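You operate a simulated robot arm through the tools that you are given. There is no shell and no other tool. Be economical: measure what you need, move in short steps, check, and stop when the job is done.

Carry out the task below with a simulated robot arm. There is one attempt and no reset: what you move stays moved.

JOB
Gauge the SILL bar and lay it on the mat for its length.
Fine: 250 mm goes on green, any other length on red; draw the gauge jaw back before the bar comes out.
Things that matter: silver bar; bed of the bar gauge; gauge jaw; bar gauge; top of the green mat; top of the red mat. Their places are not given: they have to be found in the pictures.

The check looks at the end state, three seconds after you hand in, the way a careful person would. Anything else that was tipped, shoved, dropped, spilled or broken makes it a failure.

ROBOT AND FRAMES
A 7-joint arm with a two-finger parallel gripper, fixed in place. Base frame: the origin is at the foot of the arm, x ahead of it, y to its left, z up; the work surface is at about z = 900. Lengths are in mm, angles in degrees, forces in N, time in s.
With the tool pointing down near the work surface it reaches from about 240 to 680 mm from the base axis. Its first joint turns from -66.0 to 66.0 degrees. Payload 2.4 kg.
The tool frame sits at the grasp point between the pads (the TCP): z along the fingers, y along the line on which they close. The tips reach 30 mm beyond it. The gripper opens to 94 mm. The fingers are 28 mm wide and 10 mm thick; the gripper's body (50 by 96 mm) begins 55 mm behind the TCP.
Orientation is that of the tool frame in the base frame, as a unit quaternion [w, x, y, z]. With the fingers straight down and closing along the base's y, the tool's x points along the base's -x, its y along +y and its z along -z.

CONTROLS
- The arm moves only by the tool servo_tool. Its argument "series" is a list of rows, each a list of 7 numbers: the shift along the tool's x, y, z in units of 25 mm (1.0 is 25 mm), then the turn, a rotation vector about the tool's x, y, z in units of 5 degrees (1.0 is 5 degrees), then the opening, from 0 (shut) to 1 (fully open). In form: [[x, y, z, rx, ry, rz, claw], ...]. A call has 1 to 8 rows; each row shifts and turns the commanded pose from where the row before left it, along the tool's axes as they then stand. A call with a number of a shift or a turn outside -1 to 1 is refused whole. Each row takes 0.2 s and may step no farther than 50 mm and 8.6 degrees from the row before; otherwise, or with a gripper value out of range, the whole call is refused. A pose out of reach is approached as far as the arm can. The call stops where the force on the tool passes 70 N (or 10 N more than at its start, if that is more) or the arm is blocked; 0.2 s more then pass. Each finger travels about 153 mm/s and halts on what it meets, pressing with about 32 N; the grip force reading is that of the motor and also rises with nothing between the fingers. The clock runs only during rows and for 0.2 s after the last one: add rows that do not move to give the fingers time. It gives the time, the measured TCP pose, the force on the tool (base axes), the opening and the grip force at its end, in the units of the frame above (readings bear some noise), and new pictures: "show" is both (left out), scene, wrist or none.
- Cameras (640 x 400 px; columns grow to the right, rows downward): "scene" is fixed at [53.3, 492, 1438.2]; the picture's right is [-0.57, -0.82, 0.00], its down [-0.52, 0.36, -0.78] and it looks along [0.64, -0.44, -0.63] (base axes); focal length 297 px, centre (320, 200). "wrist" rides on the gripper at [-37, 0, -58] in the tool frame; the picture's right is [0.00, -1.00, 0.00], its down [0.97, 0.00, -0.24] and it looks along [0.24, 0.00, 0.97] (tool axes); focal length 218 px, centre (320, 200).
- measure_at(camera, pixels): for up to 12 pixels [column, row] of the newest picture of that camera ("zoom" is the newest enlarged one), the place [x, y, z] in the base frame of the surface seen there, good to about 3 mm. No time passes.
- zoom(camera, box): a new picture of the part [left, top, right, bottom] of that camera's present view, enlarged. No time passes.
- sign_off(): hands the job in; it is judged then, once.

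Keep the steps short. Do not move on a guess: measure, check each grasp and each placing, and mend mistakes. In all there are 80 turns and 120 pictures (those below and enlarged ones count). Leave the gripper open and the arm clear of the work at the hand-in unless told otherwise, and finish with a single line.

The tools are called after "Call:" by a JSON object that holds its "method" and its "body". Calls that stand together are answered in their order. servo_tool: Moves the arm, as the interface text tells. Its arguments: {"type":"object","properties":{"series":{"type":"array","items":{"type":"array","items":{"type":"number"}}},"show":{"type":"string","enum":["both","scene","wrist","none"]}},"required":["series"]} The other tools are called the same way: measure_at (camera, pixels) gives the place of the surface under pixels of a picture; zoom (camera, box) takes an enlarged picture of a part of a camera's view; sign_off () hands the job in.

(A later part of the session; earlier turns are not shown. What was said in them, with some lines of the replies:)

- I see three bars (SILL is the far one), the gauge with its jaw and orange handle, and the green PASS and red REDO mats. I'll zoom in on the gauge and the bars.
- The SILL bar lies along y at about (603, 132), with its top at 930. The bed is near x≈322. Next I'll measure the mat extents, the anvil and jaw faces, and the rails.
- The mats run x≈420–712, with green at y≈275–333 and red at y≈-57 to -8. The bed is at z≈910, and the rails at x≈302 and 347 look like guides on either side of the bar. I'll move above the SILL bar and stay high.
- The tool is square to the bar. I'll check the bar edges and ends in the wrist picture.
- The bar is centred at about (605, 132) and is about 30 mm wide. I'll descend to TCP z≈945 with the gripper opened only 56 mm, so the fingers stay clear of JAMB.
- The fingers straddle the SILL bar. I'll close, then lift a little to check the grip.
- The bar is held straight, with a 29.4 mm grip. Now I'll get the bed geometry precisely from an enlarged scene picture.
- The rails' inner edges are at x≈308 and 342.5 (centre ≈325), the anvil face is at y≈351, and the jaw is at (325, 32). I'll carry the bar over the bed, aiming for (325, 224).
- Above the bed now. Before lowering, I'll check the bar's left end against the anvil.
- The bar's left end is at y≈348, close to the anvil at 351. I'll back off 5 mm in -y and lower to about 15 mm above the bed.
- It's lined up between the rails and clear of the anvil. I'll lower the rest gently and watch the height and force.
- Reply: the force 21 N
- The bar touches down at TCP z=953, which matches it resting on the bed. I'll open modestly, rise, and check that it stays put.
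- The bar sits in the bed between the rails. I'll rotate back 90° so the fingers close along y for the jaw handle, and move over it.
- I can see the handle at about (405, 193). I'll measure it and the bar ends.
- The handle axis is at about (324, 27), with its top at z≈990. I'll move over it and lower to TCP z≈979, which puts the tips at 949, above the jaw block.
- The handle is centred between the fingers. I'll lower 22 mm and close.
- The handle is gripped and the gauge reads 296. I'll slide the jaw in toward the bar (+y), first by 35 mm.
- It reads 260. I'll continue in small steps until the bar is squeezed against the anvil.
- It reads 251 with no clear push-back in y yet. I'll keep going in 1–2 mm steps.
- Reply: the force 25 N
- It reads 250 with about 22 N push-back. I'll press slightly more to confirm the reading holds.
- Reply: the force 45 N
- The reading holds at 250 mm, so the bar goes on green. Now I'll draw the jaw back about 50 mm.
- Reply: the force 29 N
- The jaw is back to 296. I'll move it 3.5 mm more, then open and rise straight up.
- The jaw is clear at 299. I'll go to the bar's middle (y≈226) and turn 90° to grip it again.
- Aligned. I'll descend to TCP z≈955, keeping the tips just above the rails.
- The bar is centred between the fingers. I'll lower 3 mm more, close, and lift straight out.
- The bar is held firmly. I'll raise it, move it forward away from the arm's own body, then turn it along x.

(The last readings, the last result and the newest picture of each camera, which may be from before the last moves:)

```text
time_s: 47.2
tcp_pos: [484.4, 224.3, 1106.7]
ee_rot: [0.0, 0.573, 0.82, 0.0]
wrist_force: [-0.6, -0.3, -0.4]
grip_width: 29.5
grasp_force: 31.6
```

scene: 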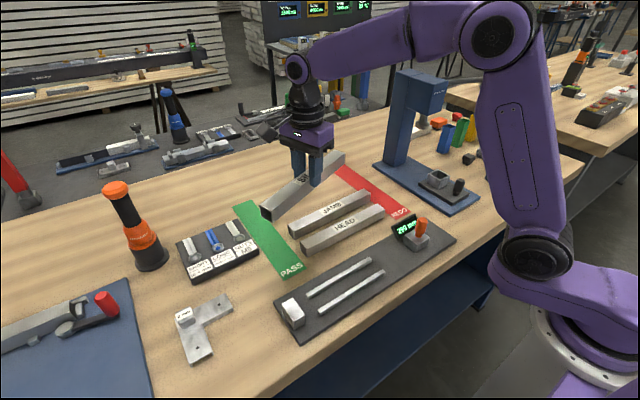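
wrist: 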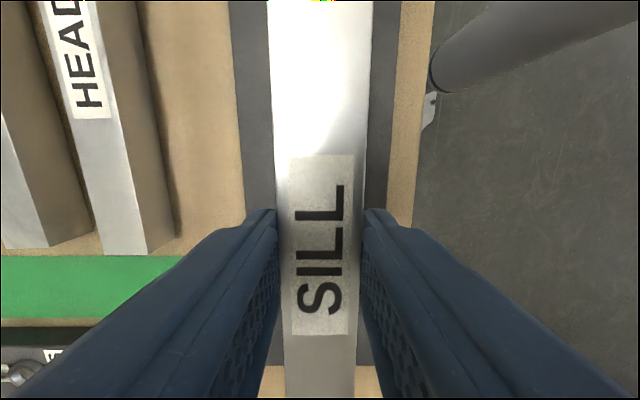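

Rotation is going well. I'll finish the turn, then move over the green mat to (560, 304).

Call:
{"method": "servo_tool", "body": {"series": [[0, 0, 0, 0, 0, -1, 0.1], [0, 0, 0, 0, 0, -1, 0.1], [0, 0, 0, 0, 0, -1, 0.1], [0, 0, 0, 0, 0, -1, 0.1], [0, 0, 0, 0, 0, -1, 0.1], [0, 0, 0, 0, 0, -1, 0.1], [0, 0, 0, 0, 0, -1, 0.1], [0, 0, 0, 0, 0, -1, 0.1]], "show": "none"}}

Call:
{"method": "servo_tool", "body": {"series": [[0, 0, 0, 0, 0, -1, 0.1], [0, 0, 0, 0, 0, -1, 0.1], [0, 0, 0, 0, 0, -1, 0.1], [0, 0, 0, 0, 0, -1, 0.1], [0, 0, 0, 0, 0, -1, 0.1], [0, 0, 0, 0, 0, -1, 0.1], [0, 0, 0, 0, 0, 0, 0.1]], "show": "none"}}

Call:
{"method": "servo_tool", "body": {"series": [[-0.76, 0.8, 0, 0, 0, 0, 0.1], [-0.76, 0.8, 0, 0, 0, 0, 0.1], [-0.76, 0.8, 0, 0, 0, 0, 0.1], [-0.76, 0.8, 0, 0, 0, 0, 0.1], [0, 0, 0, 0, 0, 0, 0.1]]}}

```text
time_s: 49.0
tcp_pos: [483.8, 224.1, 1107.1]
ee_rot: [0.0, 0.258, 0.966, 0.001]
wrist_force: [0.3, -0.2, -0.7]
grip_width: 29.4
grasp_force: 31.9
```

```text
time_s: 50.6
tcp_pos: [484.8, 224.0, 1105.9]
ee_rot: [0.0, 0.0, 1.0, 0.0]
wrist_force: [0.3, 1.5, -1.0]
grip_width: 29.5
grasp_force: 32.0
```

```text
time_s: 51.8
tcp_pos: [561.2, 304.4, 1106.6]
ee_rot: [-0.001, 0.0, 1.0, 0.0]
wrist_force: [-0.4, -0.2, -2.2]
grip_width: 29.3
grasp_force: 32.1
```

scene: 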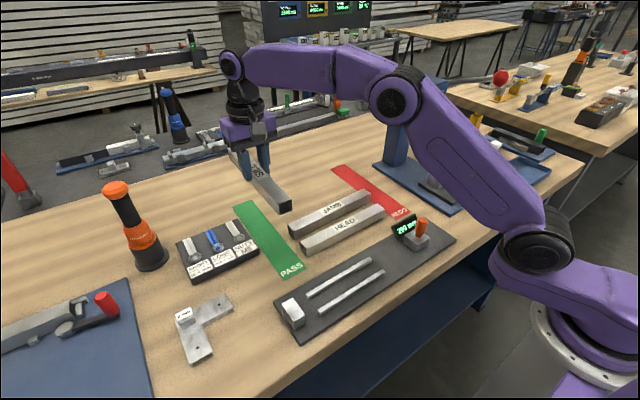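
wrist: 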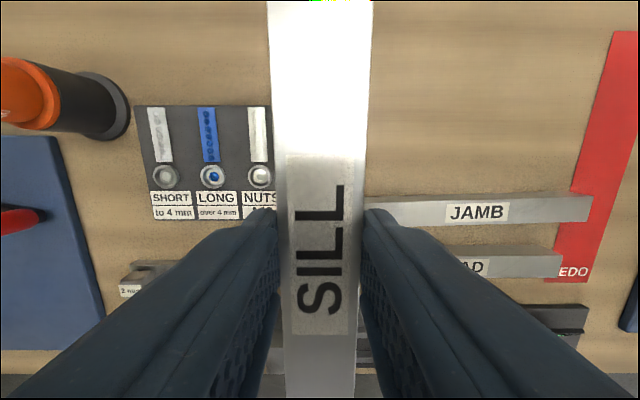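

The bar is over the green mat. I'll check the clearance to the nuts tray and the mat edges before lowering.

Call:
{"method": "measure_at", "body": {"camera": "scene", "pixels": [[258, 250], [238, 221], [246, 212], [281, 276], [300, 263], [262, 235], [252, 201], [290, 232], [281, 208], [292, 203]]}}

```text
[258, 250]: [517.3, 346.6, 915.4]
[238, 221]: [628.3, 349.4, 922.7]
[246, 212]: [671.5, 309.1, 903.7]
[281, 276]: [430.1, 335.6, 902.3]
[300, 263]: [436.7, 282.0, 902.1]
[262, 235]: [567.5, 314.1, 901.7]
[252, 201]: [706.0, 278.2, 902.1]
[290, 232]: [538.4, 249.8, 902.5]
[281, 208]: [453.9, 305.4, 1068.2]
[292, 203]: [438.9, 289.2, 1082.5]
```

Clear: the tray edge is at y≈347 and the bar will span y≈289–319, x≈437–687. I'll lower to about 15 mm above the mat.

Call:
{"method": "servo_tool", "body": {"series": [[0, 0, 0.82, 0, 0, 0, 0.1], [0, 0, 0.82, 0, 0, 0, 0.1], [0, 0, 0.82, 0, 0, 0, 0.1], [0, 0, 0.82, 0, 0, 0, 0.1], [0, 0, 0.82, 0, 0, 0, 0.1], [0, 0, 0.82, 0, 0, 0, 0.1], [0, 0, 0.82, 0, 0, 0, 0.1], [0, 0, 0, 0, 0, 0, 0.1]]}}

Call:
{"method": "zoom", "body": {"camera": "scene", "box": [170, 160, 370, 285]}}

```text
time_s: 53.6
tcp_pos: [563.7, 305.1, 963.1]
ee_rot: [0.0, 0.0, 1.0, -0.001]
wrist_force: [0.2, 0.1, -1.3]
grip_width: 29.3
grasp_force: 32.2
```

scene: 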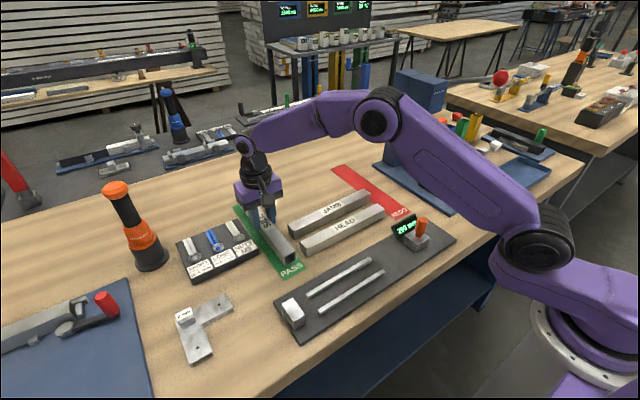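
wrist: 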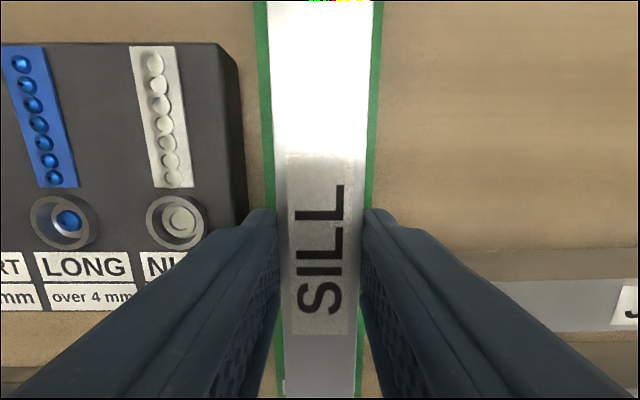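

```text
3.20 times, centred on (270, 222) of scene
```

zoom: 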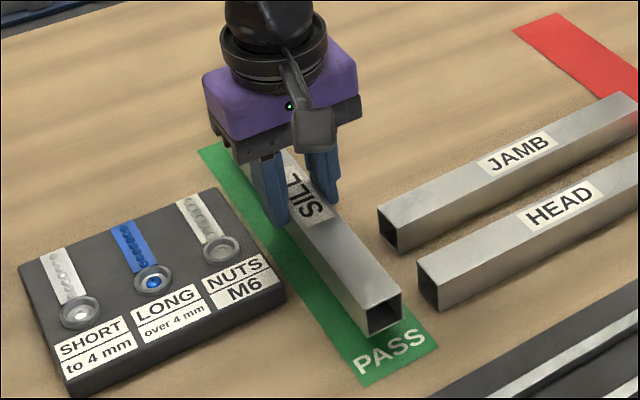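

The bar is centred over the mat with green visible on both sides. I'll lower it gently until contact.

Call:
{"method": "servo_tool", "body": {"series": [[0, 0, 0.2, 0, 0, 0, 0.1], [0, 0, 0.2, 0, 0, 0, 0.1], [0, 0, 0.12, 0, 0, 0, 0.1], [0, 0, 0.08, 0, 0, 0, 0.1], [0, 0, 0.04, 0, 0, 0, 0.1], [0, 0, 0, 0, 0, 0, 0.1]], "show": "none"}}

```text
time_s: 55.0
tcp_pos: [561.6, 304.9, 948.2]
ee_rot: [0.0, 0.0, 1.0, 0.0]
wrist_force: [-0.1, 0.8, -1.6]
grip_width: 29.5
grasp_force: 31.7
```

There's no contact yet at 948. I'll go 1–3 mm more.

Call:
{"method": "servo_tool", "body": {"series": [[0, 0, 0.05, 0, 0, 0, 0.1], [0, 0, 0.05, 0, 0, 0, 0.1], [0, 0, 0, 0, 0, 0, 0.1]], "show": "none"}}

```text
time_s: 55.8
tcp_pos: [560.2, 303.7, 945.4]
ee_rot: [0.0, 0.0, 1.0, 0.0]
wrist_force: [-1.1, -1.5, 1.0]
grip_width: 29.4
grasp_force: 32.0
```

Call:
{"method": "servo_tool", "body": {"series": [[0, 0, 0.05, 0, 0, 0, 0.1], [0, 0, 0, 0, 0, 0, 0.1]], "show": "none"}}

```text
time_s: 56.4
tcp_pos: [559.9, 304.6, 945.2]
ee_rot: [0.001, 0.0, 1.0, 0.001]
wrist_force: [-2.1, 0.0, 14.6]
grip_width: 29.3
grasp_force: 32.1
```

The force is up at 14.6 N, so the bar rests on the mat. I'll open to about 42 mm and rise straight up.

Call:
{"method": "servo_tool", "body": {"series": [[0, 0, -0.02, 0, 0, 0, 0.45], [0, 0, 0, 0, 0, 0, 0.45], [0, 0, -0.4, 0, 0, 0, 0.45], [0, 0, -0.8, 0, 0, 0, 0.45], [0, 0, -1, 0, 0, 0, 0.45], [0, 0, -1, 0, 0, 0, 0.6], [0, 0, -1, 0, 0, 0, 1], [0, 0, -1, 0, 0, 0, 1]], "show": "none"}}

Call:
{"method": "servo_tool", "body": {"series": [[0, 0, -1, 0, 0, 0, 1], [0.5, -1, -0.5, 0, 0, 0, 1], [0.5, -1, -0.5, 0, 0, 0, 1], [0.5, -1, 0, 0, 0, 0, 1], [0.5, -1, 0, 0, 0, 0, 1], [0, 0, 0, 0, 0, 0, 1]]}}

Call:
{"method": "zoom", "body": {"camera": "scene", "box": [170, 160, 450, 335]}}

```text
time_s: 58.2
tcp_pos: [558.6, 305.0, 1072.7]
ee_rot: [-0.001, 0.0, 1.0, 0.0]
wrist_force: [0.6, 1.0, 0.3]
grip_width: 94.3
grasp_force: 0.0
```

```text
time_s: 59.6
tcp_pos: [510.4, 204.8, 1123.2]
ee_rot: [0.0, 0.0, 1.0, 0.0]
wrist_force: [-0.3, 0.3, 0.6]
grip_width: 94.1
grasp_force: 0.1
```

scene: 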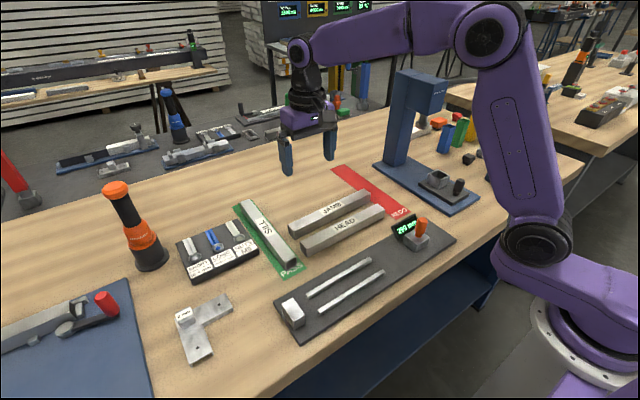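
wrist: 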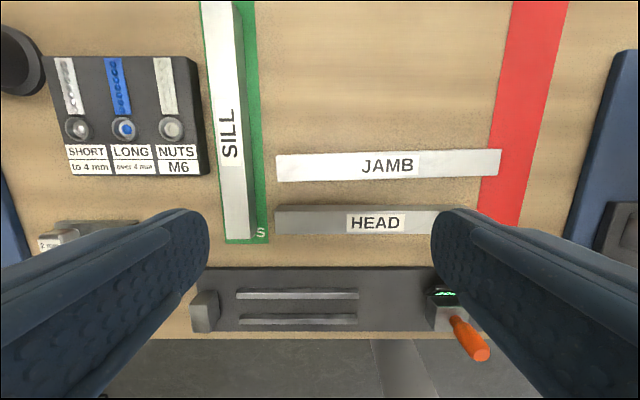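

```text
2.29 times, centred on (310, 248) of scene
```

zoom: 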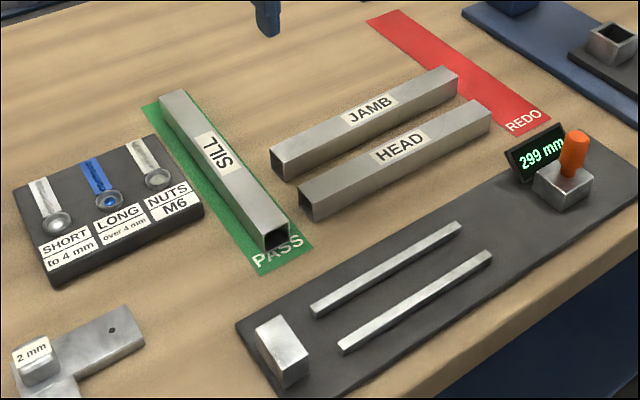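

The SILL bar lies flat within the green mat. The jaw is back at 299, nothing else has moved, and the open gripper is clear of the work, so I'm handing in.

Call:
{"method": "sign_off", "body": {}}

```text
The job is handed in.
```

The SILL bar gauged 250 mm; I drew the jaw back before lifting the bar out, and it now lies flat on the green mat.
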